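You operate a simulated robot arm through the tools that you are given. There is no shell and no other tool. Be economical: measure what you need, move in short steps, check, and stop when the job is done.

You are at the controls of a simulated two-armed robot. One attempt, no reset.

## Task
One tray under the spouts is short of sauce: fill it to the middle mark.
Fine: purple valve off first; all valves off afterwards, then wind on one place.

The check looks at the end state, three seconds after you hand in, the way a careful person would. Anything else that was tipped, shoved, dropped, spilled or broken makes it a failure.

## Robot
Two 7-joint arms with fingered hands on one trunk, on a base that drives. Base frame: it is fixed to the floor where the robot stands at the start and does not move with it; the origin is under the middle of the robot, x ahead of it, y to its left, z up. Units: m, degrees, N and s.
The left shoulder is at the start at [0.08, 0.198, 1.44], the right one opposite. With the tool pointing down near the work surface each hand reaches from about 0.1 to 0.68 m from the robot's upright axis, wherever it stands, measured 20 degrees to its own side. Places, roughly: blue filler valve [0.9, 0.3, 1.1]; blue hand wheel [0.7, -0.2, 0.8]; filler pad [0.6, -0.5, 1.1]; green filler valve [1.1, 0, 1.1]; orange filler valve [1.1, 0.3, 1.1]; purple filler valve [0.9, 0, 1.1]; rider [1, 0.5, 0.9]. Payload 4 kg a hand.
The tool frame of a hand sits at the grasp point between the pads (the TCP): z along the fingers, y along the line on which they close. The tips reach 0.026 m beyond it. Largest opening 0.132 m; the body of the gripper starts 0.073 m behind the TCP. The gripper is a hand of 4 fingers: y runs from the thumb to the fingers, the wrist lies at [0, 0, -0.239] in the tool frame, and closing takes about 1.5 s.
Orientation is that of the tool frame in the base frame, as [roll, pitch, yaw] about the fixed x, y, z axes, in that order (R = Rz(yaw) Ry(pitch) Rx(roll)). With the fingers straight down and closing along the base's y, the tool's x points along the base's -x, its y along +y and its z along -z.

## Interface
- The arms move only by the tool arm_command. It takes "left_rows", "right_rows" or both (then of equal length, played together; a hand with none holds still); each is a list of rows, each an object of numbers (a shift or turn left out is 0, a gripper value left out holds the last): "dx", "dy", "dz": the shift along the tool's x, y, z in cm; "ax", "ay", "az": the turn, a rotation vector about the tool's x, y, z in degrees; "fingers": the opening, from 0 (shut) to 1 (fully open). In form: [{"dx": .., "dy": .., "dz": .., "ax": .., "ay": .., "az": .., "fingers": ..}, ...]. A call has 1 to 10 rows; each row shifts and turns the commanded pose from where the row before left it, along the tool's axes as they then stand. Each row takes 0.2 s and may step no farther than 0.05 m and 8.6 degrees from the row before; otherwise, or with a gripper value out of range, the whole call is refused. A pose out of reach is approached as far as the arm can. The call stops where the force on the tool passes 90 N (or 10 N more than at its start, if that is more) or the arm is blocked; 0.2 s more then pass. The fingers move at their own pace (about 0.072 m/s each) and stop on an object; they squeeze with about 28 N. The grip force told is the motor's: it shows also when the fingers shut on nothing. Time passes only in rows, and 0.2 s behind the last, so rows that do not move let the fingers close. The reply holds the time, the measured pose of the TCP, the force on the tool along the base axes, the opening and the grip force, in the units named above and with some noise, with the torque about the TCP (base axes, N m) and any sound that the robot's microphone picked up.
- Cameras (640 x 400 px; columns grow to the right, rows downward): "scene" is now at [0.1067, -0.0175, 1.6026]; the picture's right is [-0.19, -0.98, 0.00], its down [-0.72, 0.14, -0.68] and it looks along [0.67, -0.13, -0.73] (base axes); focal length 290 px, centre (320, 200). "left" rides on the left gripper at [-0.068, 0.002, -0.097] in its tool frame; the picture's right is [-0.03, -1.00, 0.00], its down [0.82, -0.02, -0.58] and it looks along [0.58, -0.01, 0.82] (tool axes); focal length 270 px, centre (320, 200). "right" rides on the right gripper at [0.068, 0.002, -0.097] in its tool frame; the picture's right is [-0.03, 1.00, 0.00], its down [-0.82, -0.02, -0.58] and it looks along [-0.58, -0.01, 0.82] (tool axes); focal length 270 px, centre (320, 200).
- get_image(camera): a new picture of that camera. The clock stands still meanwhile.
- move_column(by): slides the trunk up (or, below 0, down) by that many m; the arms and the scene camera ride with it, the base frame stays. It gives what a move gives, with no picture.
- roll_base(legs): drives the robot by 1 to 6 legs, each [ahead, left, turn to the left] in m, m and degrees, along the robot's own axes; the way and the turn of a leg run together, so that a leg with both is an arc; at most 1.5 m and 180 degrees a leg. The arms and the cameras ride along, it lands a little off, and it stops where it bumps. It gives what a move gives.
- set_grasp(shape, hand): the hand has 4 fingers and takes this shape, open, in about a second: jaw (thumb against the fingers, like two jaws); tri (thumb and two fingers); tip (a fingertip pinch); poke (one finger out to press); point (the index stretched); flat (the hand flat); cup (the hand cupped); fist (a fist). The gripper value then closes the fingers along that shape, each until it touches; the sizes above hold for jaw. It gives what a move gives, with no picture.
- pan_tilt(pan, tilt): turns the head with the scene camera to pan (to the left, within 86 degrees either way) and tilt (down, from -29 to 69), counted from straight ahead of the robot. It gives what a move gives.
- measure_at(camera, pixels): for up to 12 pixels [column, row] of the newest picture of that camera ("zoom" is the newest enlarged one), the place [x, y, z] in the base frame of the surface seen there, good to about 0.003 m. The clock stands still meanwhile.
- enlarge(camera, box): a new picture of the part [left, top, right, bottom] of that camera's present view, enlarged. The clock stands still meanwhile.
- hand_in(): hands the job in; it is judged then, once.

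Work in short steps. Measure before you move; look again where a grasp or a placing could have gone wrong, and mend it. You have 80 turns and 70 pictures in all, those below and enlarged ones among them. Open the grippers and draw the arms clear of the work before you hand the job in, unless the task says otherwise; then end with one line.

The tools are called after "Request:" by a JSON object that holds its "method" and its "body". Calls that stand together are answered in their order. arm_command: Moves the arms, as the interface text tells. Its arguments: {"type":"object","properties":{"left_rows":{"type":"array"},"right_rows":{"type":"array"}},"required":[]} The other tools are called the same way: move_column (by) slides the trunk up or down; set_grasp (shape, hand) gives the hand a shape; roll_base (legs) drives the base; pan_tilt (pan, tilt) turns the head that bears the scene camera; get_image (camera) takes a picture; measure_at (camera, pixels) gives the place of the surface under pixels of a picture; enlarge (camera, box) takes an enlarged picture of a part of a camera's view; hand_in () hands the job in.

At the start:

```text
time_s: 0.0
left_ee_pos: [0.3703, 0.1159, 1.0002]
left_orientation: [180.0, 0.0, -180.0]
left_force: [-0.1, 0.6, -0.1]
left_torque: [0.02, 0.03, -0.03]
left_grip_width: 0.1318
left_grip_force: 0.0
left_shape: jaw
right_ee_pos: [0.3491, -0.1683, 1.0009]
right_orientation: [180.0, -0.1, -180.0]
right_force: [0.2, -0.9, 0.4]
right_torque: [0.0, 0.0, 0.0]
right_grip_width: 0.1322
right_grip_force: 0.0
right_shape: jaw
trunk travel left (down, up): [-0.75, 0.09]
robot x, y, heading: [0.0017, 0.0008, 0.2]
head pan, tilt: [-10.9, 47.1]
```

scene: 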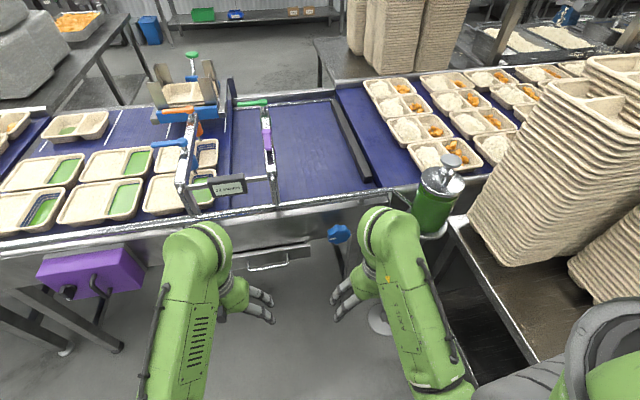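
right: 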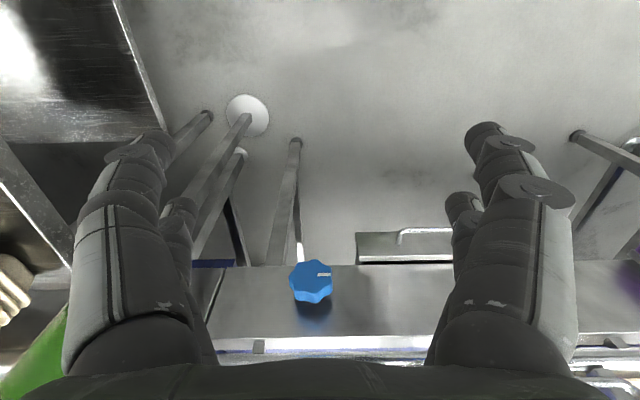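
left: 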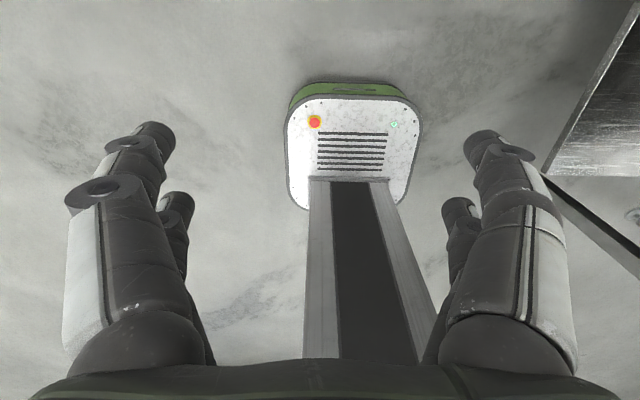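

The scene shows the filler frame around (190,140) with coloured valves and a label at (227,185). I enlarge that region to read it.

Request:
{"method": "enlarge", "body": {"camera": "scene", "box": [130, 40, 290, 220]}}

Request:
{"method": "enlarge", "body": {"camera": "scene", "box": [320, 120, 520, 260]}}

```text
2.22 times, centred on (210, 130) of scene
```

zoom: 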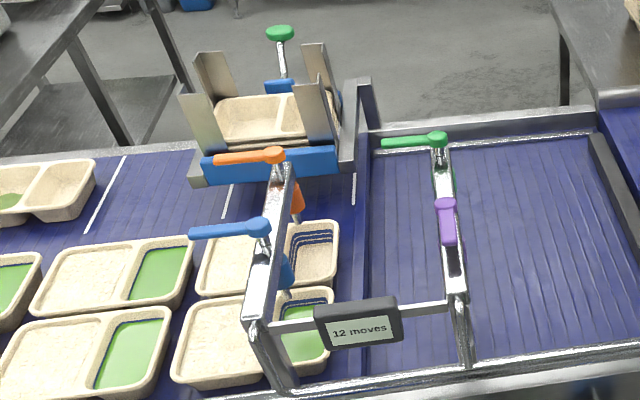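

```text
2.86 times, centred on (420, 190) of scene
```

zoom: 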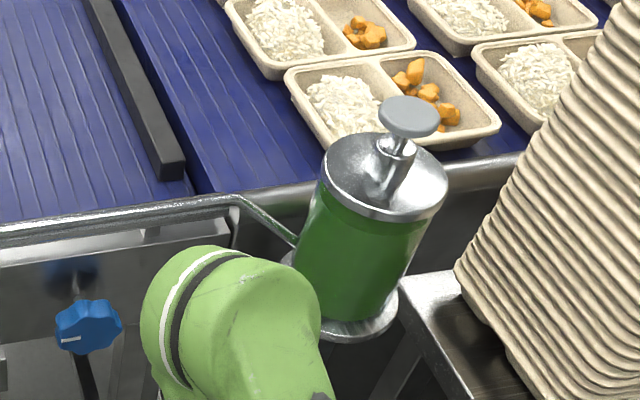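

Purple handle seems to lie along the rail (open), the others across it. I zoom in tighter on the trays, valves and label.

Request:
{"method": "enlarge", "body": {"camera": "scene", "box": [170, 130, 250, 220]}}

Request:
{"method": "enlarge", "body": {"camera": "scene", "box": [225, 90, 295, 210]}}

Request:
{"method": "enlarge", "body": {"camera": "scene", "box": [0, 100, 160, 240]}}

Request:
{"method": "enlarge", "body": {"camera": "scene", "box": [130, 40, 230, 130]}}

```text
4.44 times, centred on (210, 175) of scene
```

zoom: 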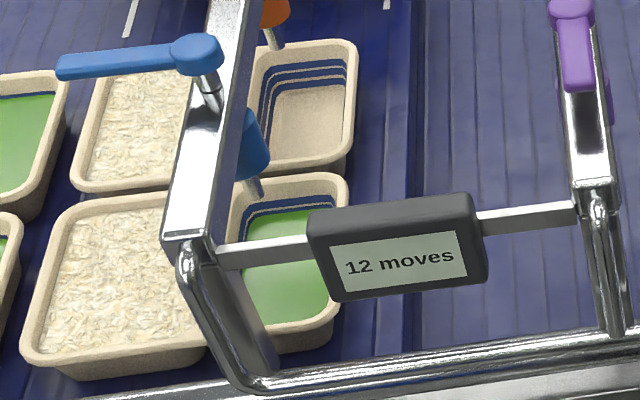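

```text
3.33 times, centred on (260, 150) of scene
```

zoom: 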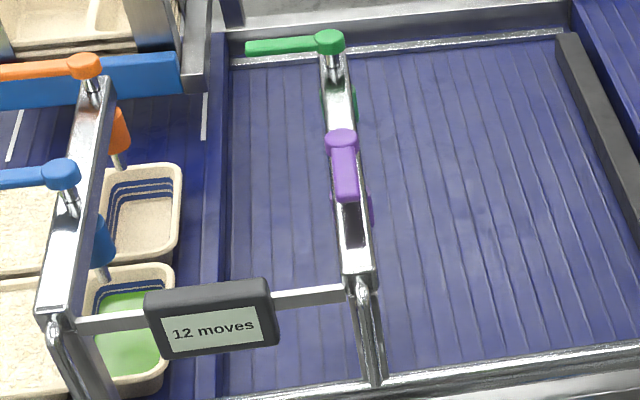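

```text
2.86 times, centred on (80, 170) of scene
```

zoom: 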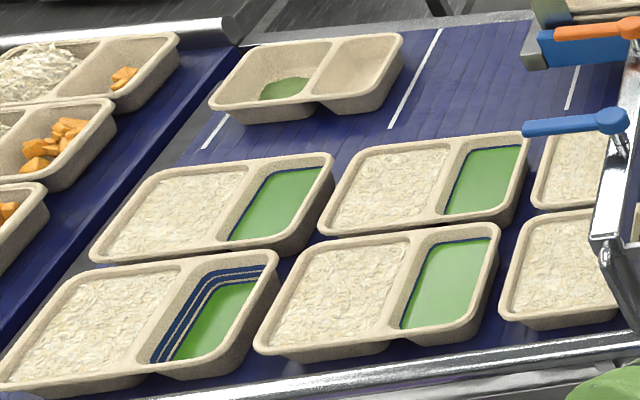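

```text
4.44 times, centred on (180, 85) of scene
```

zoom: 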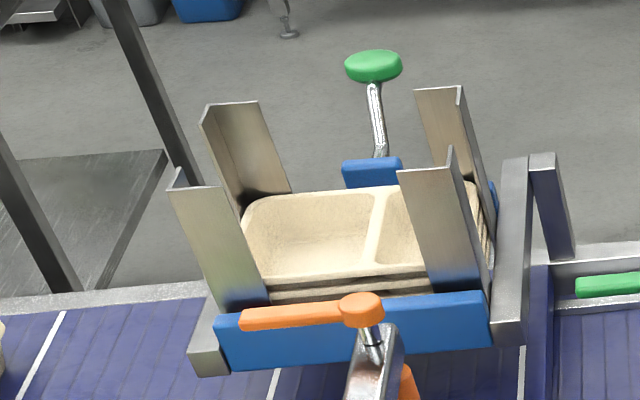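

Orange's tray compartment looks empty (three blue lines visible), blue's is partly filled. I measure key features: valve knobs, handle tips, trays, wheel, pump.

Request:
{"method": "get_image", "body": {"camera": "scene"}}

Request:
{"method": "measure_at", "body": {"camera": "scene", "pixels": [[194, 147], [180, 142], [160, 143], [197, 111], [165, 112], [264, 103], [240, 104], [266, 133], [267, 146], [192, 55], [80, 125], [227, 186]]}}

Request:
{"method": "measure_at", "body": {"camera": "scene", "pixels": [[449, 160], [440, 180], [338, 234], [185, 93], [195, 133], [60, 265], [207, 155], [203, 190], [120, 160], [40, 210], [350, 140], [278, 195]]}}

Request:
{"method": "pan_tilt", "body": {"pan": 30, "tilt": 40}}

Request:
{"method": "get_image", "body": {"camera": "scene"}}

```text
60 pictures are left
```

scene: 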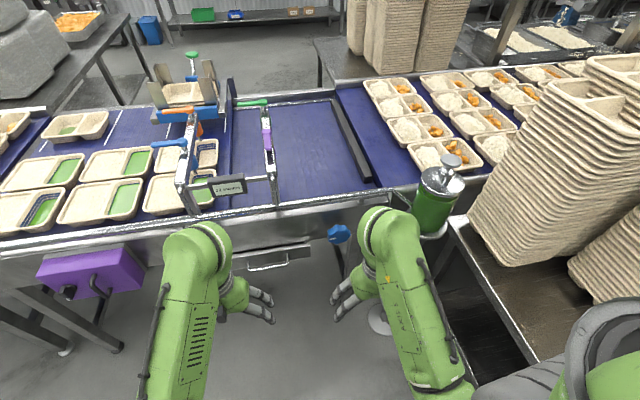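

```text
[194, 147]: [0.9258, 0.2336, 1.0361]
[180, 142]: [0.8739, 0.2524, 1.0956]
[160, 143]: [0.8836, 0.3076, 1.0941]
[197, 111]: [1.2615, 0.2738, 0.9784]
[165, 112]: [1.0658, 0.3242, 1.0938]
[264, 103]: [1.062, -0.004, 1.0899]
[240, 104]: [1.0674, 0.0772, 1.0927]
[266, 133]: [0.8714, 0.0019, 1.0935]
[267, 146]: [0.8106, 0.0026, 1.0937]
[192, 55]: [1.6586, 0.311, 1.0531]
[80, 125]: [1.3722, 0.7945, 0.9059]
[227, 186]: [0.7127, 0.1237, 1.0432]
```

```text
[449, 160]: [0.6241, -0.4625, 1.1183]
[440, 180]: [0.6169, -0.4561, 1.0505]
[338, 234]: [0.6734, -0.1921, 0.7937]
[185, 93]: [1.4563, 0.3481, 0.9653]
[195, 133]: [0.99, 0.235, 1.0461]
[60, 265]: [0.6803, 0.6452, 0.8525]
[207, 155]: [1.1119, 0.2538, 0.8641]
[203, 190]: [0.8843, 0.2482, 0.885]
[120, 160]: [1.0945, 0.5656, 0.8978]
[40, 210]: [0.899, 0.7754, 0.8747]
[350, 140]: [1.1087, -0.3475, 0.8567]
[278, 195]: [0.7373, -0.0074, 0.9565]
```

```text
time_s: 1.1
left_ee_pos: [0.3704, 0.1147, 1.0013]
left_orientation: [179.9, 0.0, 179.9]
left_force: [0.0, 0.4, -0.3]
left_torque: [0.01, 0.01, 0.03]
left_grip_width: 0.1318
left_grip_force: 0.0
left_shape: jaw
right_ee_pos: [0.3485, -0.1683, 1.0002]
right_orientation: [179.9, 0.0, 180.0]
right_force: [-0.4, -0.5, 0.5]
right_torque: [0.01, 0.01, -0.01]
right_grip_width: 0.1319
right_grip_force: 0.1
right_shape: jaw
trunk travel left (down, up): [-0.75, 0.09]
robot x, y, heading: [-0.0014, -0.0011, -0.3]
head pan, tilt: [30.0, 40.0]
```

```text
59 pictures are left
```

scene: 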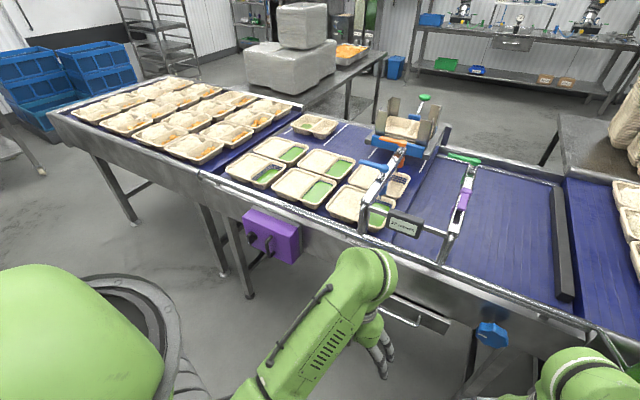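

The belt carries trays to the left. I enlarge the spout area, the filled trays near (1.0,0.5), and the purple box at (272,237).

Request:
{"method": "enlarge", "body": {"camera": "scene", "box": [215, 100, 345, 210]}}

Request:
{"method": "enlarge", "body": {"camera": "scene", "box": [320, 145, 420, 245]}}

Request:
{"method": "enlarge", "body": {"camera": "scene", "box": [225, 195, 325, 275]}}

```text
3.64 times, centred on (280, 155) of scene
```

zoom: 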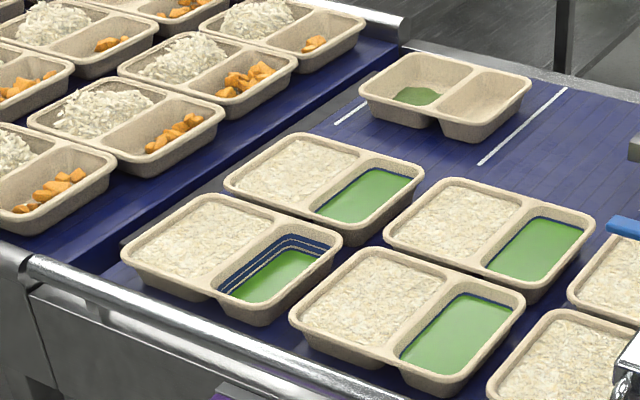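

```text
4.00 times, centred on (370, 195) of scene
```

zoom: 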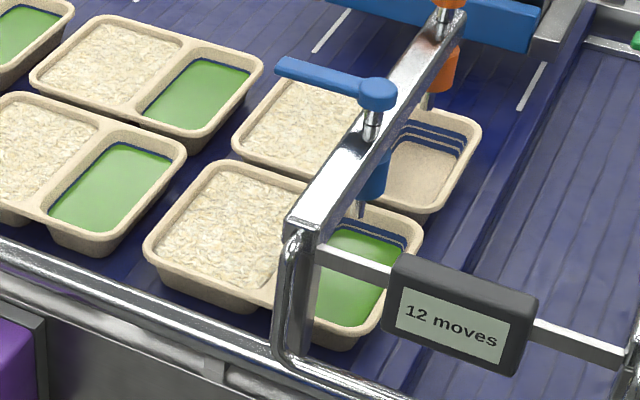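

```text
5.00 times, centred on (275, 235) of scene
```

zoom: 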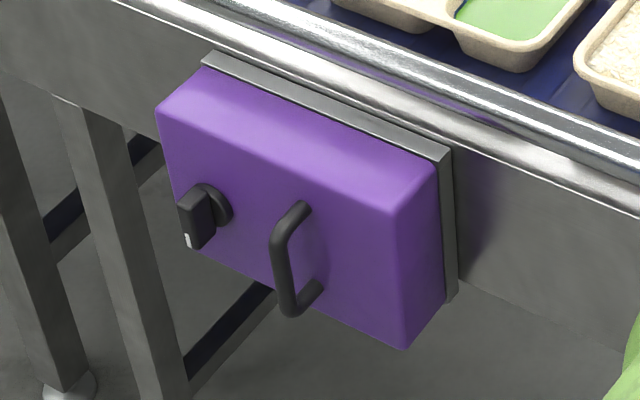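

Downstream trays show one line (level at middle mark), the blue-spout tray seems to show about two, the orange one is empty. I check the base footprint in the left picture so I know how far I may drive in.

Request:
{"method": "measure_at", "body": {"camera": "left", "pixels": [[320, 88], [290, 130], [418, 130], [350, 150], [350, 240], [350, 93]]}}

Request:
{"method": "measure_at", "body": {"camera": "scene", "pixels": [[430, 320], [410, 290], [236, 285], [205, 225], [265, 243], [491, 335], [480, 370], [300, 260], [460, 390], [370, 240]]}}

Request:
{"method": "pan_tilt", "body": {"pan": 0, "tilt": 65}}

Request:
{"method": "get_image", "body": {"camera": "scene"}}

```text
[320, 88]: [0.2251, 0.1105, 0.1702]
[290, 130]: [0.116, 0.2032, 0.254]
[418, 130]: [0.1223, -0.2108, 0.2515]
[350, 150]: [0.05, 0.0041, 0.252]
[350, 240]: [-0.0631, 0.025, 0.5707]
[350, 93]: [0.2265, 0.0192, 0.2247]
```

```text
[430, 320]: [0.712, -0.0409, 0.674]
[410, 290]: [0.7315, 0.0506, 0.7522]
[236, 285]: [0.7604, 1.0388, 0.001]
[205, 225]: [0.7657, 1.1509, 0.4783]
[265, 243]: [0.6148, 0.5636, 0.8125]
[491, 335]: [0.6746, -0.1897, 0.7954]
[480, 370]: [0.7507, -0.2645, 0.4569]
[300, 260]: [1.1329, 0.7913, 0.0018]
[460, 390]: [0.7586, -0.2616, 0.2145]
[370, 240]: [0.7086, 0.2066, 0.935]
```

```text
time_s: 2.0
left_ee_pos: [0.3703, 0.1156, 1.0004]
left_orientation: [180.0, -0.1, 180.0]
left_force: [-0.4, 0.6, 0.5]
left_torque: [-0.01, 0.01, -0.02]
left_grip_width: 0.1322
left_grip_force: 0.1
left_shape: jaw
right_ee_pos: [0.349, -0.169, 0.9986]
right_orientation: [180.0, 0.0, -179.9]
right_force: [0.0, 0.3, 0.9]
right_torque: [-0.01, -0.02, 0.02]
right_grip_width: 0.132
right_grip_force: 0.0
right_shape: jaw
trunk travel left (down, up): [-0.75, 0.09]
robot x, y, heading: [0.0009, -0.0007, -0.0]
head pan, tilt: [0.0, 65.0]
```

```text
55 pictures are left
```

scene: 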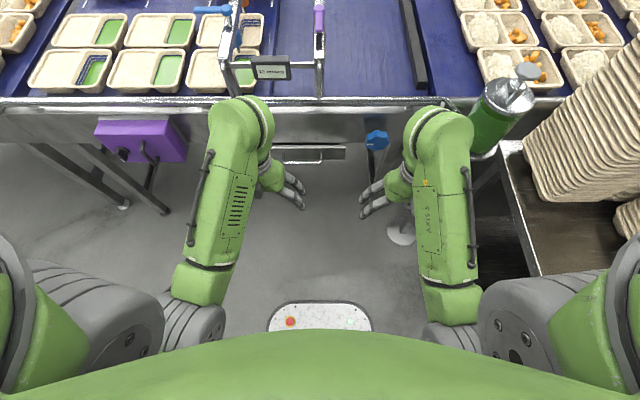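

The base front is at x≈0.23, low (z 0.25), so I can drive in. I check the pedestal at (400,232) and pump, then raise both hands 15 cm before driving.

Request:
{"method": "measure_at", "body": {"camera": "scene", "pixels": [[400, 232], [390, 240], [528, 70], [510, 95], [490, 125], [385, 165], [515, 170], [380, 140], [228, 8], [202, 10], [270, 66], [320, 70]]}}

Request:
{"method": "arm_command", "body": {"left_rows": [{"dz": -5}, {"dz": -5}, {"dz": -5}, {"dz": -4}, {}], "right_rows": [{"dz": -5}, {"dz": -5}, {"dz": -5}, {"dz": -4}, {}]}}

```text
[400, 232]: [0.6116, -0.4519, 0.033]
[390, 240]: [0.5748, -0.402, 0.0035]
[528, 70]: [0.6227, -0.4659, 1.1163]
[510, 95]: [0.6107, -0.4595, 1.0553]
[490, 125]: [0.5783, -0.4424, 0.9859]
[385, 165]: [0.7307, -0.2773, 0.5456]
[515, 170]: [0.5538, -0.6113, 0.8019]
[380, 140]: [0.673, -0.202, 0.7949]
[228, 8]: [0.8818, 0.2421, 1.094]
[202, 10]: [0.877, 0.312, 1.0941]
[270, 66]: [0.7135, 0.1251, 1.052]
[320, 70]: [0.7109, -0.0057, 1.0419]
```

```text
time_s: 3.2
left_ee_pos: [0.3702, 0.1163, 1.0134]
left_orientation: [-180.0, 0.0, 179.9]
left_force: [-0.5, 1.3, 1.1]
left_torque: [-0.04, -0.04, 0.03]
left_grip_width: 0.1318
left_grip_force: 0.1
left_shape: jaw
left hand out of reach, approached as far as the arm can: row 1, 2, 3, 4
right_ee_pos: [0.3485, -0.1691, 1.0139]
right_orientation: [180.0, 0.2, -180.0]
right_force: [0.2, -0.5, -0.1]
right_torque: [0.01, 0.01, 0.02]
right_grip_width: 0.132
right_grip_force: 0.1
right_shape: jaw
right hand out of reach, approached as far as the arm can: row 1, 2, 3, 4
trunk travel left (down, up): [-0.75, 0.09]
robot x, y, heading: [-0.0008, 0.0016, 0.2]
head pan, tilt: [0.0, 65.0]
```

The arms can't fold higher, so I raise the trunk by 0.09.

Request:
{"method": "move_column", "body": {"by": 0.09}}

```text
time_s: 4.5
left_ee_pos: [0.3708, 0.116, 1.1033]
left_orientation: [-180.0, -0.1, 179.9]
left_force: [0.0, -0.9, -0.3]
left_torque: [-0.02, 0.01, 0.0]
left_grip_width: 0.1317
left_grip_force: 0.2
left_shape: jaw
right_ee_pos: [0.3486, -0.1686, 1.1032]
right_orientation: [180.0, 0.2, -180.0]
right_force: [-0.3, -0.1, -0.4]
right_torque: [0.0, -0.01, 0.01]
right_grip_width: 0.1319
right_grip_force: 0.0
right_shape: jaw
trunk travel left (down, up): [-0.84, 0.0]
robot x, y, heading: [-0.0006, 0.0011, -0.1]
head pan, tilt: [0.0, 65.0]
```

Hands at z 1.10. I drive ahead 0.25 m; hands end at x≈0.62, short of the label (0.71).

Request:
{"method": "roll_base", "body": {"legs": [[0.25, 0, 0]]}}

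Request:
{"method": "pan_tilt", "body": {"pan": 10, "tilt": 50}}

Request:
{"method": "get_image", "body": {"camera": "scene"}}

```text
time_s: 6.3
left_ee_pos: [0.6159, 0.1154, 1.1037]
left_orientation: [-180.0, 0.1, 180.0]
left_force: [0.3, -0.5, 0.2]
left_torque: [-0.03, -0.03, -0.02]
left_grip_width: 0.1319
left_grip_force: 0.1
left_shape: jaw
right_ee_pos: [0.5961, -0.1684, 1.1055]
right_orientation: [180.0, 0.4, 180.0]
right_force: [0.0, -0.2, 0.3]
right_torque: [0.01, -0.02, 0.0]
right_grip_width: 0.1321
right_grip_force: 0.0
right_shape: jaw
trunk travel left (down, up): [-0.84, 0.0]
robot x, y, heading: [0.2509, 0.001, -0.2]
head pan, tilt: [0.0, 65.0]
```

```text
time_s: 7.1
left_ee_pos: [0.6193, 0.1153, 1.1031]
left_orientation: [180.0, -0.1, -179.9]
left_force: [-0.3, -0.2, -0.7]
left_torque: [-0.01, 0.0, -0.01]
left_grip_width: 0.1318
left_grip_force: 0.0
left_shape: jaw
right_ee_pos: [0.5986, -0.1677, 1.1036]
right_orientation: [-180.0, 0.2, -180.0]
right_force: [0.1, -0.2, 0.2]
right_torque: [0.0, -0.05, 0.03]
right_grip_width: 0.1319
right_grip_force: 0.0
right_shape: jaw
trunk travel left (down, up): [-0.84, 0.0]
robot x, y, heading: [0.2465, 0.0014, 0.2]
head pan, tilt: [10.0, 50.0]
```

```text
54 pictures are left
```

scene: 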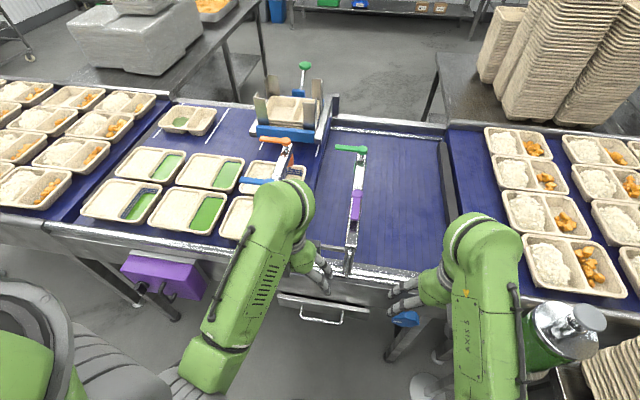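

The left arm blocks the trays; purple valve at (355,205). I enlarge it and measure handle, knob and rail tops.

Request:
{"method": "enlarge", "body": {"camera": "scene", "box": [320, 130, 400, 280]}}

```text
2.67 times, centred on (360, 205) of scene
```

zoom: 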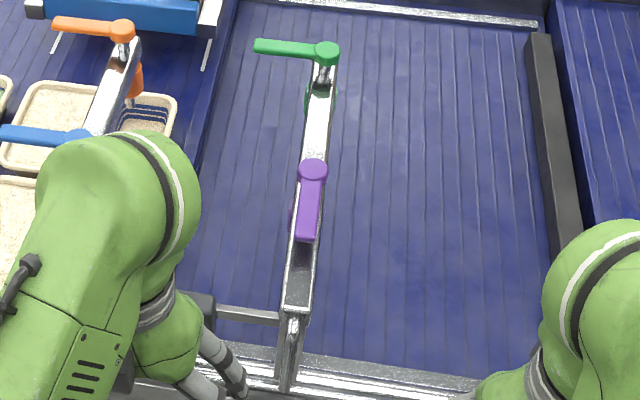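

Request:
{"method": "measure_at", "body": {"camera": "zoom", "pixels": [[313, 170], [311, 205], [308, 235], [300, 228], [319, 228], [300, 280], [313, 140], [325, 50], [265, 47], [120, 32], [65, 25], [292, 215]]}}

```text
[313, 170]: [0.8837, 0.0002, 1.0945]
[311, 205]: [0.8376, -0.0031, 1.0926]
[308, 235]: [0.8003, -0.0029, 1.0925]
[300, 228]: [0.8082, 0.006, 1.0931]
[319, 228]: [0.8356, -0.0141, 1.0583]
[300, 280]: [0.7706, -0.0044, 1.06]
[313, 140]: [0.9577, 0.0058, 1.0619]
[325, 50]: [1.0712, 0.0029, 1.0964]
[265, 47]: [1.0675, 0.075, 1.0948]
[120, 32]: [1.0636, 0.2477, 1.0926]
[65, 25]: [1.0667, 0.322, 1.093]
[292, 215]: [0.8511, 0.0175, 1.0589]
```

Rail top z≈1.060, handle top z≈1.093, pivot (0.88,0.0), tip x≈0.795. I shape the right hand to poke and look at where the finger is.

Request:
{"method": "set_grasp", "body": {"hand": "right", "shape": "poke"}}

Request:
{"method": "get_image", "body": {"camera": "right"}}

```text
time_s: 8.0
left_ee_pos: [0.6213, 0.1153, 1.1026]
left_orientation: [180.0, 0.0, 180.0]
left_force: [0.7, -0.4, -0.2]
left_torque: [-0.03, 0.03, 0.05]
left_grip_width: 0.1319
left_grip_force: 0.0
left_shape: jaw
right_ee_pos: [0.5993, -0.1674, 1.1027]
right_orientation: [180.0, 0.1, -179.9]
right_force: [-0.7, -0.6, -0.3]
right_torque: [0.02, 0.0, -0.02]
right_grip_width: 0.0
right_grip_force: 0.1
right_shape: poke
trunk travel left (down, up): [-0.84, 0.0]
robot x, y, heading: [0.2511, -0.0011, -0.1]
head pan, tilt: [10.0, 50.0]
```

```text
52 pictures are left
```

right: 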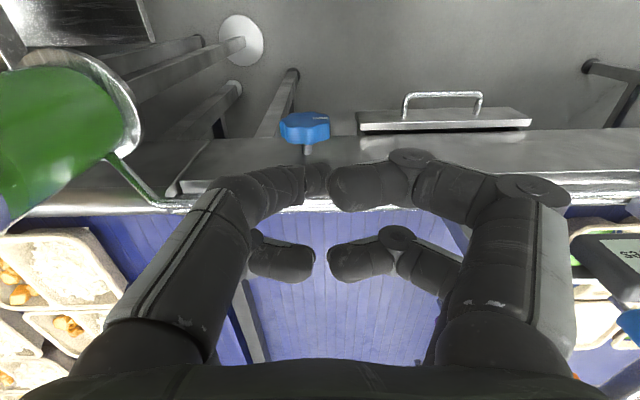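

The fingers look curled; I measure the fingertip positions to find the poking one.

Request:
{"method": "measure_at", "body": {"camera": "right", "pixels": [[320, 180], [335, 190], [410, 157], [270, 262], [345, 262], [395, 238], [535, 190], [240, 190], [270, 240], [445, 280]]}}

Request:
{"method": "pan_tilt", "body": {"pan": -20, "tilt": 60}}

Request:
{"method": "enlarge", "body": {"camera": "scene", "box": [160, 80, 480, 320]}}

```text
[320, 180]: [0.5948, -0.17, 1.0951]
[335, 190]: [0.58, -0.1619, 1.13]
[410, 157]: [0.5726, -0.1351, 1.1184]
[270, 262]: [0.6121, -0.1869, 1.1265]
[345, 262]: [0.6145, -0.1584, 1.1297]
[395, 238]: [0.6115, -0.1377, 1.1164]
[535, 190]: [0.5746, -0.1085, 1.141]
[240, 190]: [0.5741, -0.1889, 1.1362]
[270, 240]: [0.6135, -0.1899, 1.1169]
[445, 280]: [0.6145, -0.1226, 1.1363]
```

```text
time_s: 8.9
left_ee_pos: [0.621, 0.1151, 1.1036]
left_orientation: [180.0, -0.1, 180.0]
left_force: [0.1, -0.6, -0.3]
left_torque: [0.03, -0.01, 0.0]
left_grip_width: 0.1319
left_grip_force: 0.0
left_shape: jaw
right_ee_pos: [0.5992, -0.1675, 1.1051]
right_orientation: [-179.9, 0.2, 180.0]
right_force: [-0.1, 0.5, 0.1]
right_torque: [-0.05, -0.04, 0.0]
right_grip_width: 0.0002
right_grip_force: 0.0
right_shape: poke
trunk travel left (down, up): [-0.84, 0.0]
robot x, y, heading: [0.253, -0.0047, 0.2]
head pan, tilt: [-20.0, 60.0]
```

```text
1.67 times, centred on (320, 200) of scene
```

zoom: 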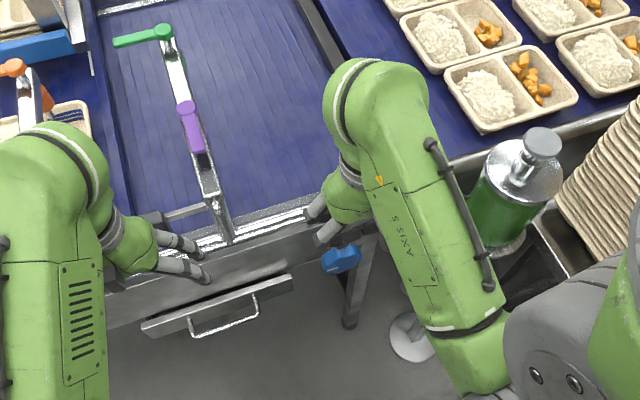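

Poke geometry is unclear; I'll straddle the handles with the jaw instead. Right hand back to jaw, and left hand moved 25 cm to the left to clear label and view.

Request:
{"method": "set_grasp", "body": {"hand": "right", "shape": "jaw"}}

Request:
{"method": "arm_command", "body": {"left_rows": [{"dy": 5}, {"dy": 5}, {"dy": 5}, {"dy": 5}, {"dy": 5}, {"dz": -4}]}}

Request:
{"method": "roll_base", "body": {"legs": [[0.1, 0, 0]]}}

Request:
{"method": "pan_tilt", "body": {"pan": 20, "tilt": 55}}

Request:
{"method": "get_image", "body": {"camera": "scene"}}

```text
time_s: 9.8
left_ee_pos: [0.621, 0.1163, 1.1026]
left_orientation: [-180.0, 0.0, 180.0]
left_force: [1.3, -0.5, 0.6]
left_torque: [0.01, 0.01, -0.02]
left_grip_width: 0.1319
left_grip_force: 0.1
left_shape: jaw
right_ee_pos: [0.5992, -0.1685, 1.1037]
right_orientation: [180.0, 0.2, 180.0]
right_force: [0.2, 0.8, -0.6]
right_torque: [-0.02, 0.0, 0.0]
right_grip_width: 0.1319
right_grip_force: 0.1
right_shape: jaw
trunk travel left (down, up): [-0.84, 0.0]
robot x, y, heading: [0.2489, 0.001, -0.1]
head pan, tilt: [-20.0, 60.0]
```

```text
time_s: 10.9
left_ee_pos: [0.6357, 0.2394, 1.0749]
left_orientation: [-179.8, -0.8, 167.7]
left_force: [-0.7, -0.1, -0.2]
left_torque: [0.0, -0.02, -0.03]
left_grip_width: 0.1322
left_grip_force: 0.1
left_shape: jaw
left hand out of reach, approached as far as the arm can: row 3, 4, 5
right_ee_pos: [0.5997, -0.1677, 1.1021]
right_orientation: [180.0, 0.1, 180.0]
right_force: [0.0, -0.1, 0.5]
right_torque: [0.0, -0.01, -0.01]
right_grip_width: 0.1316
right_grip_force: 0.1
right_shape: jaw
trunk travel left (down, up): [-0.84, 0.0]
robot x, y, heading: [0.255, 0.0017, -0.1]
head pan, tilt: [-20.0, 60.0]
stopped in row 5 (left hand): the arm was blocked; the commanded pose is now the measured one
```

```text
time_s: 12.1
left_ee_pos: [0.7218, 0.2436, 1.0734]
left_orientation: [-180.0, -1.5, 166.8]
left_force: [-30.2, 6.7, 13.8]
left_torque: [-1.11, 0.24, -2.42]
left_grip_width: 0.1321
left_grip_force: 0.0
left_shape: jaw
right_ee_pos: [0.6905, -0.1673, 1.1046]
right_orientation: [179.9, 0.5, -179.7]
right_force: [0.3, 0.1, -0.6]
right_torque: [0.01, 0.03, -0.01]
right_grip_width: 0.132
right_grip_force: 0.2
right_shape: jaw
trunk travel left (down, up): [-0.84, 0.0]
robot x, y, heading: [0.3419, -0.0033, 0.2]
head pan, tilt: [-20.0, 60.0]
stopped in leg 1: the force on the tool passed its limit at 113 N (the readings are from after the stop); the commanded pose is now the measured one
```

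```text
time_s: 13.2
left_ee_pos: [0.7184, 0.2418, 1.0733]
left_orientation: [-180.0, -1.2, 166.7]
left_force: [-24.9, 3.3, 4.8]
left_torque: [-0.41, 0.18, -2.01]
left_grip_width: 0.1318
left_grip_force: 0.0
left_shape: jaw
right_ee_pos: [0.6887, -0.1661, 1.1047]
right_orientation: [-179.9, 0.5, -179.8]
right_force: [-0.5, 0.0, 0.8]
right_torque: [0.0, 0.03, 0.01]
right_grip_width: 0.1318
right_grip_force: 0.0
right_shape: jaw
trunk travel left (down, up): [-0.84, 0.0]
robot x, y, heading: [0.3466, 0.0021, 0.3]
head pan, tilt: [20.0, 55.0]
```

```text
50 pictures are left
```

scene: 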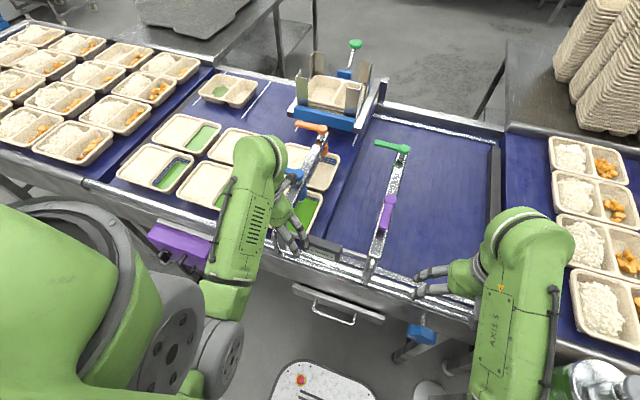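

The left hand bumped the blue rail with 113 N; I back off 6 cm at once and then inspect.

Request:
{"method": "roll_base", "body": {"legs": [[-0.08, 0, 0]]}}

Request:
{"method": "enlarge", "body": {"camera": "scene", "box": [160, 90, 420, 290]}}

```text
time_s: 14.2
left_ee_pos: [0.6556, 0.243, 1.0679]
left_orientation: [-179.7, -2.1, 166.9]
left_force: [0.3, 0.0, -1.0]
left_torque: [-0.01, 0.04, -0.04]
left_grip_width: 0.1321
left_grip_force: 0.1
left_shape: jaw
right_ee_pos: [0.6252, -0.1665, 1.0996]
right_orientation: [180.0, -0.4, -179.8]
right_force: [1.0, -0.1, -0.9]
right_torque: [0.06, 0.06, -0.01]
right_grip_width: 0.132
right_grip_force: 0.0
right_shape: jaw
trunk travel left (down, up): [-0.84, 0.0]
robot x, y, heading: [0.2655, 0.0014, 0.3]
head pan, tilt: [20.0, 55.0]
```

```text
2.00 times, centred on (290, 190) of scene
```

zoom: 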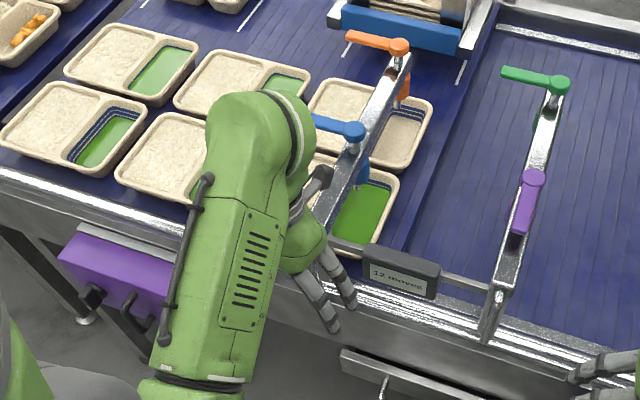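

Nothing looks displaced. I pull the left hand back toward the robot to get clearance before driving again.

Request:
{"method": "arm_command", "body": {"left_rows": [{"dx": 4}, {"dx": 4}, {"dx": 4}, {"dx": 3}, {}]}}

```text
time_s: 15.4
left_ee_pos: [0.5326, 0.2244, 1.0305]
left_orientation: [179.6, -0.8, 162.2]
left_force: [-0.4, 0.0, -0.1]
left_torque: [-0.01, -0.01, -0.01]
left_grip_width: 0.132
left_grip_force: 0.1
left_shape: jaw
left hand out of reach, approached as far as the arm can: row 1, 2, 3, 4
right_ee_pos: [0.6135, -0.1677, 1.1043]
right_orientation: [180.0, 0.3, -179.7]
right_force: [-0.9, -0.6, -0.2]
right_torque: [0.02, -0.01, 0.01]
right_grip_width: 0.132
right_grip_force: 0.1
right_shape: jaw
trunk travel left (down, up): [-0.84, 0.0]
robot x, y, heading: [0.2658, 0.0003, 0.5]
head pan, tilt: [20.0, 55.0]
```

Left hand at x 0.53. I drive 0.09 m ahead; it ends at ≈0.62, clear of the rail.

Request:
{"method": "roll_base", "body": {"legs": [[0.09, 0, 0]]}}

Request:
{"method": "pan_tilt", "body": {"pan": 10, "tilt": 55}}

Request:
{"method": "get_image", "body": {"camera": "scene"}}

```text
time_s: 16.5
left_ee_pos: [0.6102, 0.2246, 1.0319]
left_orientation: [179.7, -0.6, 162.1]
left_force: [-1.3, 0.3, 0.1]
left_torque: [-0.02, -0.07, 0.01]
left_grip_width: 0.1319
left_grip_force: 0.0
left_shape: jaw
right_ee_pos: [0.6932, -0.1674, 1.1073]
right_orientation: [-180.0, 0.8, -179.8]
right_force: [-0.9, -0.2, 0.0]
right_torque: [0.02, -0.07, 0.0]
right_grip_width: 0.132
right_grip_force: 0.2
right_shape: jaw
trunk travel left (down, up): [-0.84, 0.0]
robot x, y, heading: [0.3512, 0.0029, 0.3]
head pan, tilt: [20.0, 55.0]
```

```text
time_s: 17.2
left_ee_pos: [0.6159, 0.2251, 1.0303]
left_orientation: [179.9, -1.0, 162.0]
left_force: [0.2, -0.3, -0.3]
left_torque: [0.02, -0.05, 0.03]
left_grip_width: 0.1322
left_grip_force: 0.1
left_shape: jaw
right_ee_pos: [0.6975, -0.1663, 1.1045]
right_orientation: [-180.0, 0.5, -179.8]
right_force: [-0.1, 0.7, 0.0]
right_torque: [0.0, -0.02, 0.0]
right_grip_width: 0.132
right_grip_force: 0.2
right_shape: jaw
trunk travel left (down, up): [-0.84, 0.0]
robot x, y, heading: [0.3541, 0.0021, 0.3]
head pan, tilt: [10.0, 55.0]
```

```text
48 pictures are left
```

scene: 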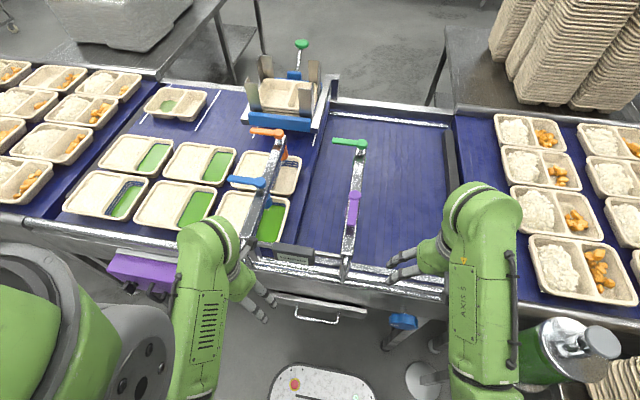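

Now the trays under the spouts are visible; I enlarge (215–305,140–250) to compare levels against marks.

Request:
{"method": "enlarge", "body": {"camera": "scene", "box": [225, 140, 310, 250]}}

Request:
{"method": "enlarge", "body": {"camera": "scene", "box": [90, 130, 240, 240]}}

```text
3.64 times, centred on (268, 195) of scene
```

zoom: 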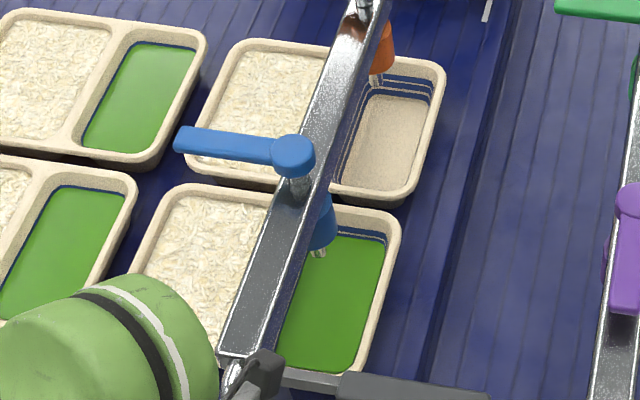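

```text
3.64 times, centred on (165, 185) of scene
```

zoom: 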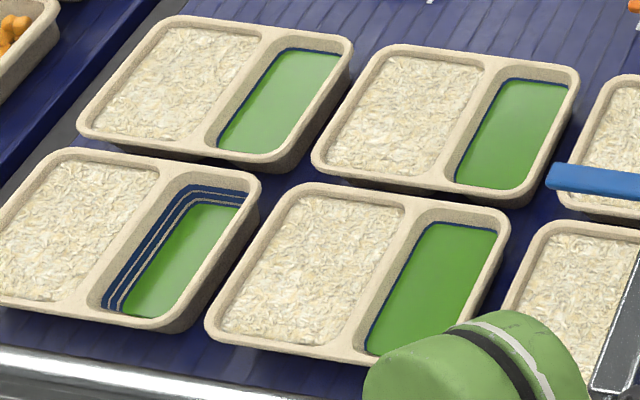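

Blue's tray sits at the second band (middle); orange's tray is empty, so orange is the short one. I re-enlarge to measure sauce and band heights.

Request:
{"method": "enlarge", "body": {"camera": "scene", "box": [262, 150, 307, 245]}}

```text
4.21 times, centred on (284, 198) of scene
```

zoom: 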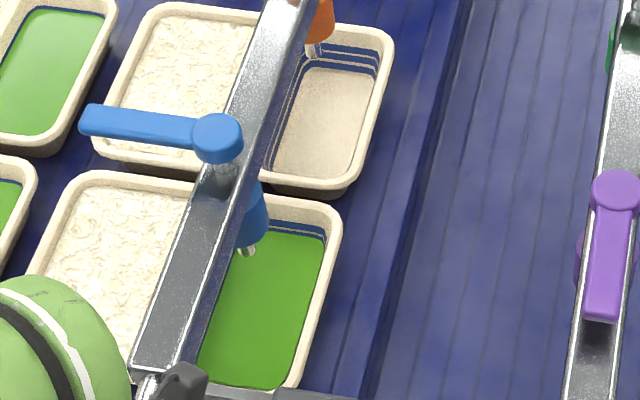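

Request:
{"method": "measure_at", "body": {"camera": "zoom", "pixels": [[270, 300], [300, 330], [290, 235], [290, 230], [300, 204], [350, 50], [345, 56], [342, 62], [320, 130], [330, 160], [360, 30], [70, 70]]}}

```text
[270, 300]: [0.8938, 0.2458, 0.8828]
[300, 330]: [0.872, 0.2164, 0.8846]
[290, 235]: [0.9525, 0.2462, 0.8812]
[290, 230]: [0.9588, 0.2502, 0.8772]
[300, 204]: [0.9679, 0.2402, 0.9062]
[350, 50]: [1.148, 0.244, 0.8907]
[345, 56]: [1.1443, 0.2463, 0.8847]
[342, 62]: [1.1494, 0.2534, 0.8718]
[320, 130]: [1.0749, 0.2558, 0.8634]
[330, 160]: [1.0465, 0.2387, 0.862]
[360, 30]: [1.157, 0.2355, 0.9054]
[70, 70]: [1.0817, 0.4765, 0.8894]
```

Target: sauce z≈0.882 in orange's tray. Now purple: move the right hand ahead and up beside the handle first, jaw to about 5 cm.

Request:
{"method": "arm_command", "body": {"right_rows": [{"dx": -4, "dz": -2, "fingers": 0.4}, {"dx": -4, "dz": -2}, {"dx": -4, "dz": -2}, {"dx": -1.7}, {}, {}]}}

```text
time_s: 18.6
left_ee_pos: [0.619, 0.2237, 1.0293]
left_orientation: [179.9, -1.1, 162.0]
left_force: [-0.2, -0.4, -0.6]
left_torque: [-0.02, -0.02, 0.04]
left_grip_width: 0.1319
left_grip_force: 0.1
left_shape: jaw
right_ee_pos: [0.8442, -0.1639, 1.1355]
right_orientation: [-180.0, 0.2, -179.7]
right_force: [0.0, -1.1, 0.8]
right_torque: [0.01, -0.02, -0.01]
right_grip_width: 0.0535
right_grip_force: 0.1
right_shape: jaw
right hand out of reach, approached as far as the arm can: row 1, 2
trunk travel left (down, up): [-0.84, 0.0]
robot x, y, heading: [0.3504, -0.0017, 0.3]
head pan, tilt: [10.0, 55.0]
```

At z 1.136; I raise 2 cm more, shift 16.5 cm in +y over the handle, then look.

Request:
{"method": "arm_command", "body": {"right_rows": [{"dz": -2}, {"dy": 4, "dx": 0.5}, {"dy": 4, "dx": 0.5}, {"dy": 4}, {"dy": 4.4}, {}]}}

Request:
{"method": "get_image", "body": {"camera": "right"}}

Request:
{"method": "enlarge", "body": {"camera": "scene", "box": [260, 120, 480, 290]}}

```text
time_s: 20.0
left_ee_pos: [0.6199, 0.2259, 1.0287]
left_orientation: [179.8, -1.1, 162.1]
left_force: [0.4, 0.0, 0.2]
left_torque: [0.04, -0.02, 0.02]
left_grip_width: 0.1321
left_grip_force: 0.0
left_shape: jaw
right_ee_pos: [0.8372, 0.0004, 1.1494]
right_orientation: [180.0, 0.3, -179.8]
right_force: [-0.2, 0.6, 0.2]
right_torque: [0.01, 0.01, 0.03]
right_grip_width: 0.0529
right_grip_force: 0.1
right_shape: jaw
right hand out of reach, approached as far as the arm can: row 1
trunk travel left (down, up): [-0.84, 0.0]
robot x, y, heading: [0.3548, -0.0005, 0.4]
head pan, tilt: [10.0, 55.0]
```

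```text
44 pictures are left
```

right: 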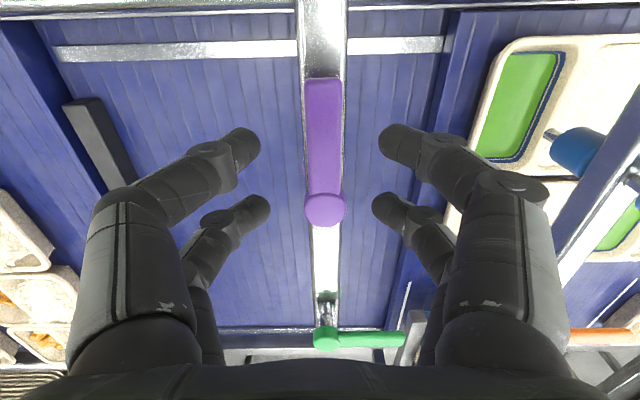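

```text
2.35 times, centred on (370, 205) of scene
```

zoom: 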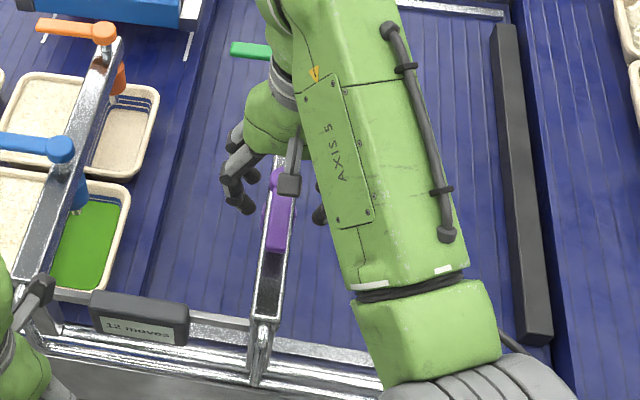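

The purple handle lies between the finger pairs. I lower to tips just above the rail, slightly back (TCP x≈0.83).

Request:
{"method": "arm_command", "body": {"right_rows": [{"dx": 0.7, "dz": 2}, {"dz": 2}, {"dz": 1.2}, {}]}}

Request:
{"method": "get_image", "body": {"camera": "right"}}

```text
time_s: 21.0
left_ee_pos: [0.62, 0.2253, 1.0287]
left_orientation: [179.8, -1.1, 162.0]
left_force: [-1.1, -0.4, -0.3]
left_torque: [0.01, 0.0, 0.0]
left_grip_width: 0.132
left_grip_force: 0.0
left_shape: jaw
right_ee_pos: [0.8309, -0.0008, 1.0987]
right_orientation: [179.9, 0.2, -179.6]
right_force: [0.4, 0.1, 0.8]
right_torque: [-0.01, -0.03, 0.02]
right_grip_width: 0.053
right_grip_force: 0.1
right_shape: jaw
trunk travel left (down, up): [-0.84, 0.0]
robot x, y, heading: [0.35, 0.0028, 0.1]
head pan, tilt: [10.0, 55.0]
```

```text
42 pictures are left
```

right: 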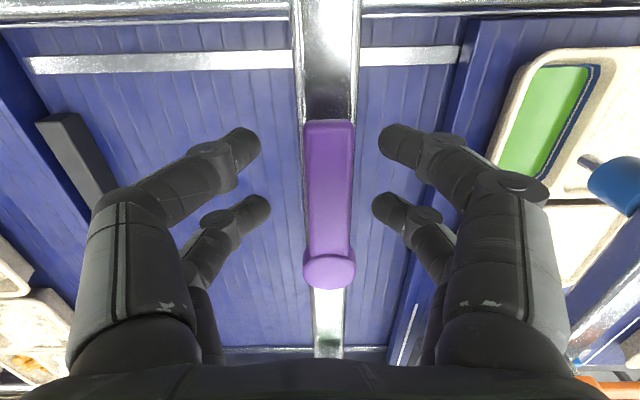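

Straddled. I narrow slightly and rotate about the pivot, handle from −x toward +y, five rows of 8.5°.

Request:
{"method": "arm_command", "body": {"right_rows": [{"fingers": 0.28}, {"dy": 0.74, "dx": -0.03, "az": 8.5}, {"dy": 0.74, "dx": -0.03, "az": 8.5}, {"dy": 0.74, "dx": -0.03, "az": 8.5}, {"dy": 0.74, "dx": -0.03, "az": 8.5}, {"dy": 0.74, "dx": -0.03, "az": 8.5}, {}]}}

Request:
{"method": "get_image", "body": {"camera": "right"}}

```text
time_s: 22.6
left_ee_pos: [0.6193, 0.2243, 1.0284]
left_orientation: [179.8, -1.1, 162.1]
left_force: [-0.5, -1.3, 0.6]
left_torque: [-0.01, 0.0, 0.0]
left_grip_width: 0.1321
left_grip_force: 0.1
left_shape: jaw
right_ee_pos: [0.8434, 0.0339, 1.0988]
right_orientation: [179.8, 0.3, 137.7]
right_force: [-1.3, 0.5, -0.8]
right_torque: [0.0, -0.04, -0.03]
right_grip_width: 0.0383
right_grip_force: 0.1
right_shape: jaw
trunk travel left (down, up): [-0.84, 0.0]
robot x, y, heading: [0.3492, 0.001, -0.1]
head pan, tilt: [10.0, 55.0]
```

```text
41 pictures are left
```

right: 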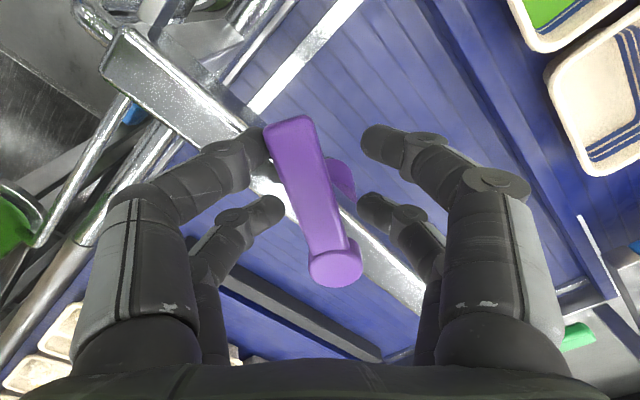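

The handle follows with ~12° lag. I continue seven more rows to bring it across to +y.

Request:
{"method": "arm_command", "body": {"right_rows": [{"dy": 0.74, "dx": -0.03, "az": 8.5}, {"dy": 0.74, "dx": -0.03, "az": 8.5}, {"dy": 0.74, "dx": -0.03, "az": 8.5}, {"dy": 0.74, "dx": -0.03, "az": 8.5}, {"dy": 0.74, "dx": -0.03, "az": 8.5}, {"dy": 0.74, "dx": -0.03, "az": 8.5}, {"dy": 0.5, "az": 6}, {}]}}

Request:
{"method": "get_image", "body": {"camera": "right"}}

```text
time_s: 24.4
left_ee_pos: [0.6183, 0.226, 1.0295]
left_orientation: [179.8, -1.1, 162.0]
left_force: [0.0, -0.4, 0.7]
left_torque: [-0.04, 0.01, 0.02]
left_grip_width: 0.1319
left_grip_force: 0.0
left_shape: jaw
right_ee_pos: [0.8866, 0.0509, 1.0995]
right_orientation: [179.8, 0.0, 80.7]
right_force: [-1.4, 0.9, -0.2]
right_torque: [-0.04, 0.03, 0.02]
right_grip_width: 0.0386
right_grip_force: 0.0
right_shape: jaw
trunk travel left (down, up): [-0.84, 0.0]
robot x, y, heading: [0.3545, 0.0036, 0.4]
head pan, tilt: [10.0, 55.0]
```

```text
40 pictures are left
```

right: 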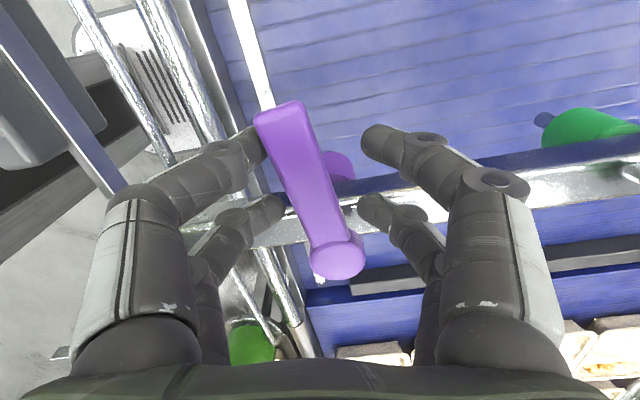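

I measure the handle's direction from knob (338,262) and tip (282,125).

Request:
{"method": "measure_at", "body": {"camera": "right", "pixels": [[338, 262], [285, 125], [305, 180]]}}

```text
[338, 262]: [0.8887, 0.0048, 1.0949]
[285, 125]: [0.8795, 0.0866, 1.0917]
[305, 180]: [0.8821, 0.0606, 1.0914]
```

About 6° short of square. I turn on 7° more gently.

Request:
{"method": "arm_command", "body": {"right_rows": [{"dy": 0.35, "az": 4}, {"dy": 0.35, "az": 4}, {}]}}

Request:
{"method": "get_image", "body": {"camera": "right"}}

Request:
{"method": "measure_at", "body": {"camera": "right", "pixels": [[338, 262], [285, 125], [305, 180]]}}

```text
time_s: 25.2
left_ee_pos: [0.6185, 0.2243, 1.0295]
left_orientation: [179.8, -1.1, 162.0]
left_force: [0.2, -0.1, -0.6]
left_torque: [0.01, -0.02, 0.02]
left_grip_width: 0.1324
left_grip_force: 0.0
left_shape: jaw
right_ee_pos: [0.8943, 0.0491, 1.099]
right_orientation: [179.6, -0.1, 72.8]
right_force: [-0.9, 1.6, -1.5]
right_torque: [-0.04, 0.03, 0.04]
right_grip_width: 0.0391
right_grip_force: 0.0
right_shape: jaw
trunk travel left (down, up): [-0.84, 0.0]
robot x, y, heading: [0.3529, -0.0025, 0.0]
head pan, tilt: [10.0, 55.0]
```

```text
39 pictures are left
```

right: 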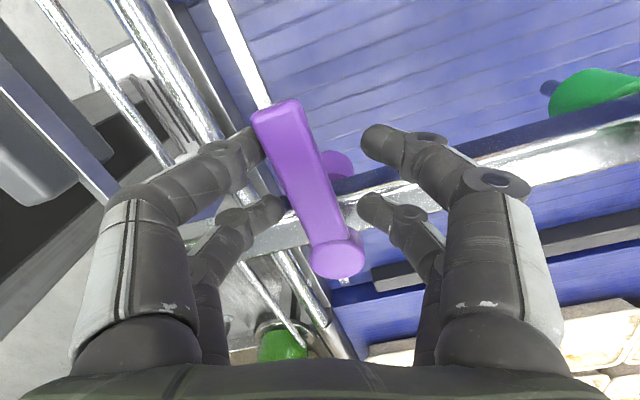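

```text
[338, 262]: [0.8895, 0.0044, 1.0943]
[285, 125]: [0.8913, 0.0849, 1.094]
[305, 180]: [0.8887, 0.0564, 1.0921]
```

Purple now points straight to +y: off. I lift the right hand out, turn it back and move it to the right.

Request:
{"method": "arm_command", "body": {"right_rows": [{"dz": -2}, {"dz": -2.5}, {"az": -8.5}, {"az": -8.5}, {"az": -8.5}, {"az": -8.5}, {"az": -8.5}, {"az": -8.5}, {}]}}

Request:
{"method": "arm_command", "body": {"right_rows": [{"az": -8.5}, {"az": -8.5}, {"az": -8.5}, {"az": -8.5}, {"az": -8.5}, {"az": -8.5}, {"az": -5.2}, {}]}}

Request:
{"method": "arm_command", "body": {"right_rows": [{"dy": -4, "dx": 1}, {"dy": -4, "dx": 1}, {"dy": -4, "dx": 1}, {"dy": -4, "dx": 1}, {"dy": -4}, {}]}}

Request:
{"method": "get_image", "body": {"camera": "scene"}}

```text
time_s: 27.2
left_ee_pos: [0.6189, 0.2243, 1.0278]
left_orientation: [179.8, -1.2, 161.9]
left_force: [0.6, -1.1, -0.1]
left_torque: [0.01, 0.01, 0.05]
left_grip_width: 0.1319
left_grip_force: 0.1
left_shape: jaw
right_ee_pos: [0.8938, 0.0505, 1.1435]
right_orientation: [179.7, 0.1, 123.9]
right_force: [-0.8, -0.8, 0.0]
right_torque: [0.03, 0.0, 0.02]
right_grip_width: 0.0375
right_grip_force: 0.0
right_shape: jaw
trunk travel left (down, up): [-0.84, 0.0]
robot x, y, heading: [0.3535, 0.0021, 0.3]
head pan, tilt: [10.0, 55.0]
```

```text
time_s: 29.0
left_ee_pos: [0.6194, 0.2251, 1.029]
left_orientation: [179.8, -1.2, 162.0]
left_force: [-0.6, -0.1, -0.1]
left_torque: [-0.03, 0.0, -0.02]
left_grip_width: 0.1322
left_grip_force: 0.0
left_shape: jaw
right_ee_pos: [0.8946, 0.0509, 1.1432]
right_orientation: [-179.9, 0.1, -179.9]
right_force: [0.2, 0.1, 0.0]
right_torque: [0.0, 0.0, -0.03]
right_grip_width: 0.0373
right_grip_force: 0.0
right_shape: jaw
trunk travel left (down, up): [-0.84, 0.0]
robot x, y, heading: [0.3514, 0.0012, 0.4]
head pan, tilt: [10.0, 55.0]
```

```text
time_s: 30.4
left_ee_pos: [0.6195, 0.225, 1.029]
left_orientation: [179.8, -1.0, 162.0]
left_force: [0.7, 0.2, -0.6]
left_torque: [0.01, -0.03, -0.02]
left_grip_width: 0.1317
left_grip_force: 0.0
left_shape: jaw
right_ee_pos: [0.8551, -0.1512, 1.144]
right_orientation: [180.0, 0.3, 180.0]
right_force: [-0.1, -0.1, 0.3]
right_torque: [0.0, 0.0, 0.04]
right_grip_width: 0.0373
right_grip_force: 0.0
right_shape: jaw
trunk travel left (down, up): [-0.84, 0.0]
robot x, y, heading: [0.3508, -0.0007, 0.5]
head pan, tilt: [10.0, 55.0]
```

```text
38 pictures are left
```

scene: 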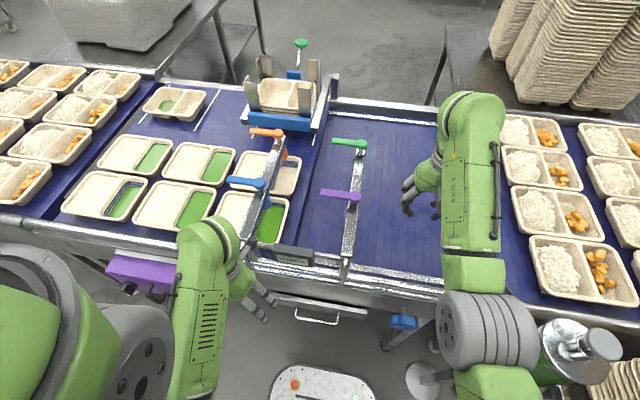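

Purple is square now. I check elbow heights near the pump before driving on.

Request:
{"method": "measure_at", "body": {"camera": "scene", "pixels": [[535, 330], [490, 345], [500, 380], [540, 310], [600, 345], [470, 210], [320, 194], [355, 194], [205, 280], [215, 225]]}}

```text
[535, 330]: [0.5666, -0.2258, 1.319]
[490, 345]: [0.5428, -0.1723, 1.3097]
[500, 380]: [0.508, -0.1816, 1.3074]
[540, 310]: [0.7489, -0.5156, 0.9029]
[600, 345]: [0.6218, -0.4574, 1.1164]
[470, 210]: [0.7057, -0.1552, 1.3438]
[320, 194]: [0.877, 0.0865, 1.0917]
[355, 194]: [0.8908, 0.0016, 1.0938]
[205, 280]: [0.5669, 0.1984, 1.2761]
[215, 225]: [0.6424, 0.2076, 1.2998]
```

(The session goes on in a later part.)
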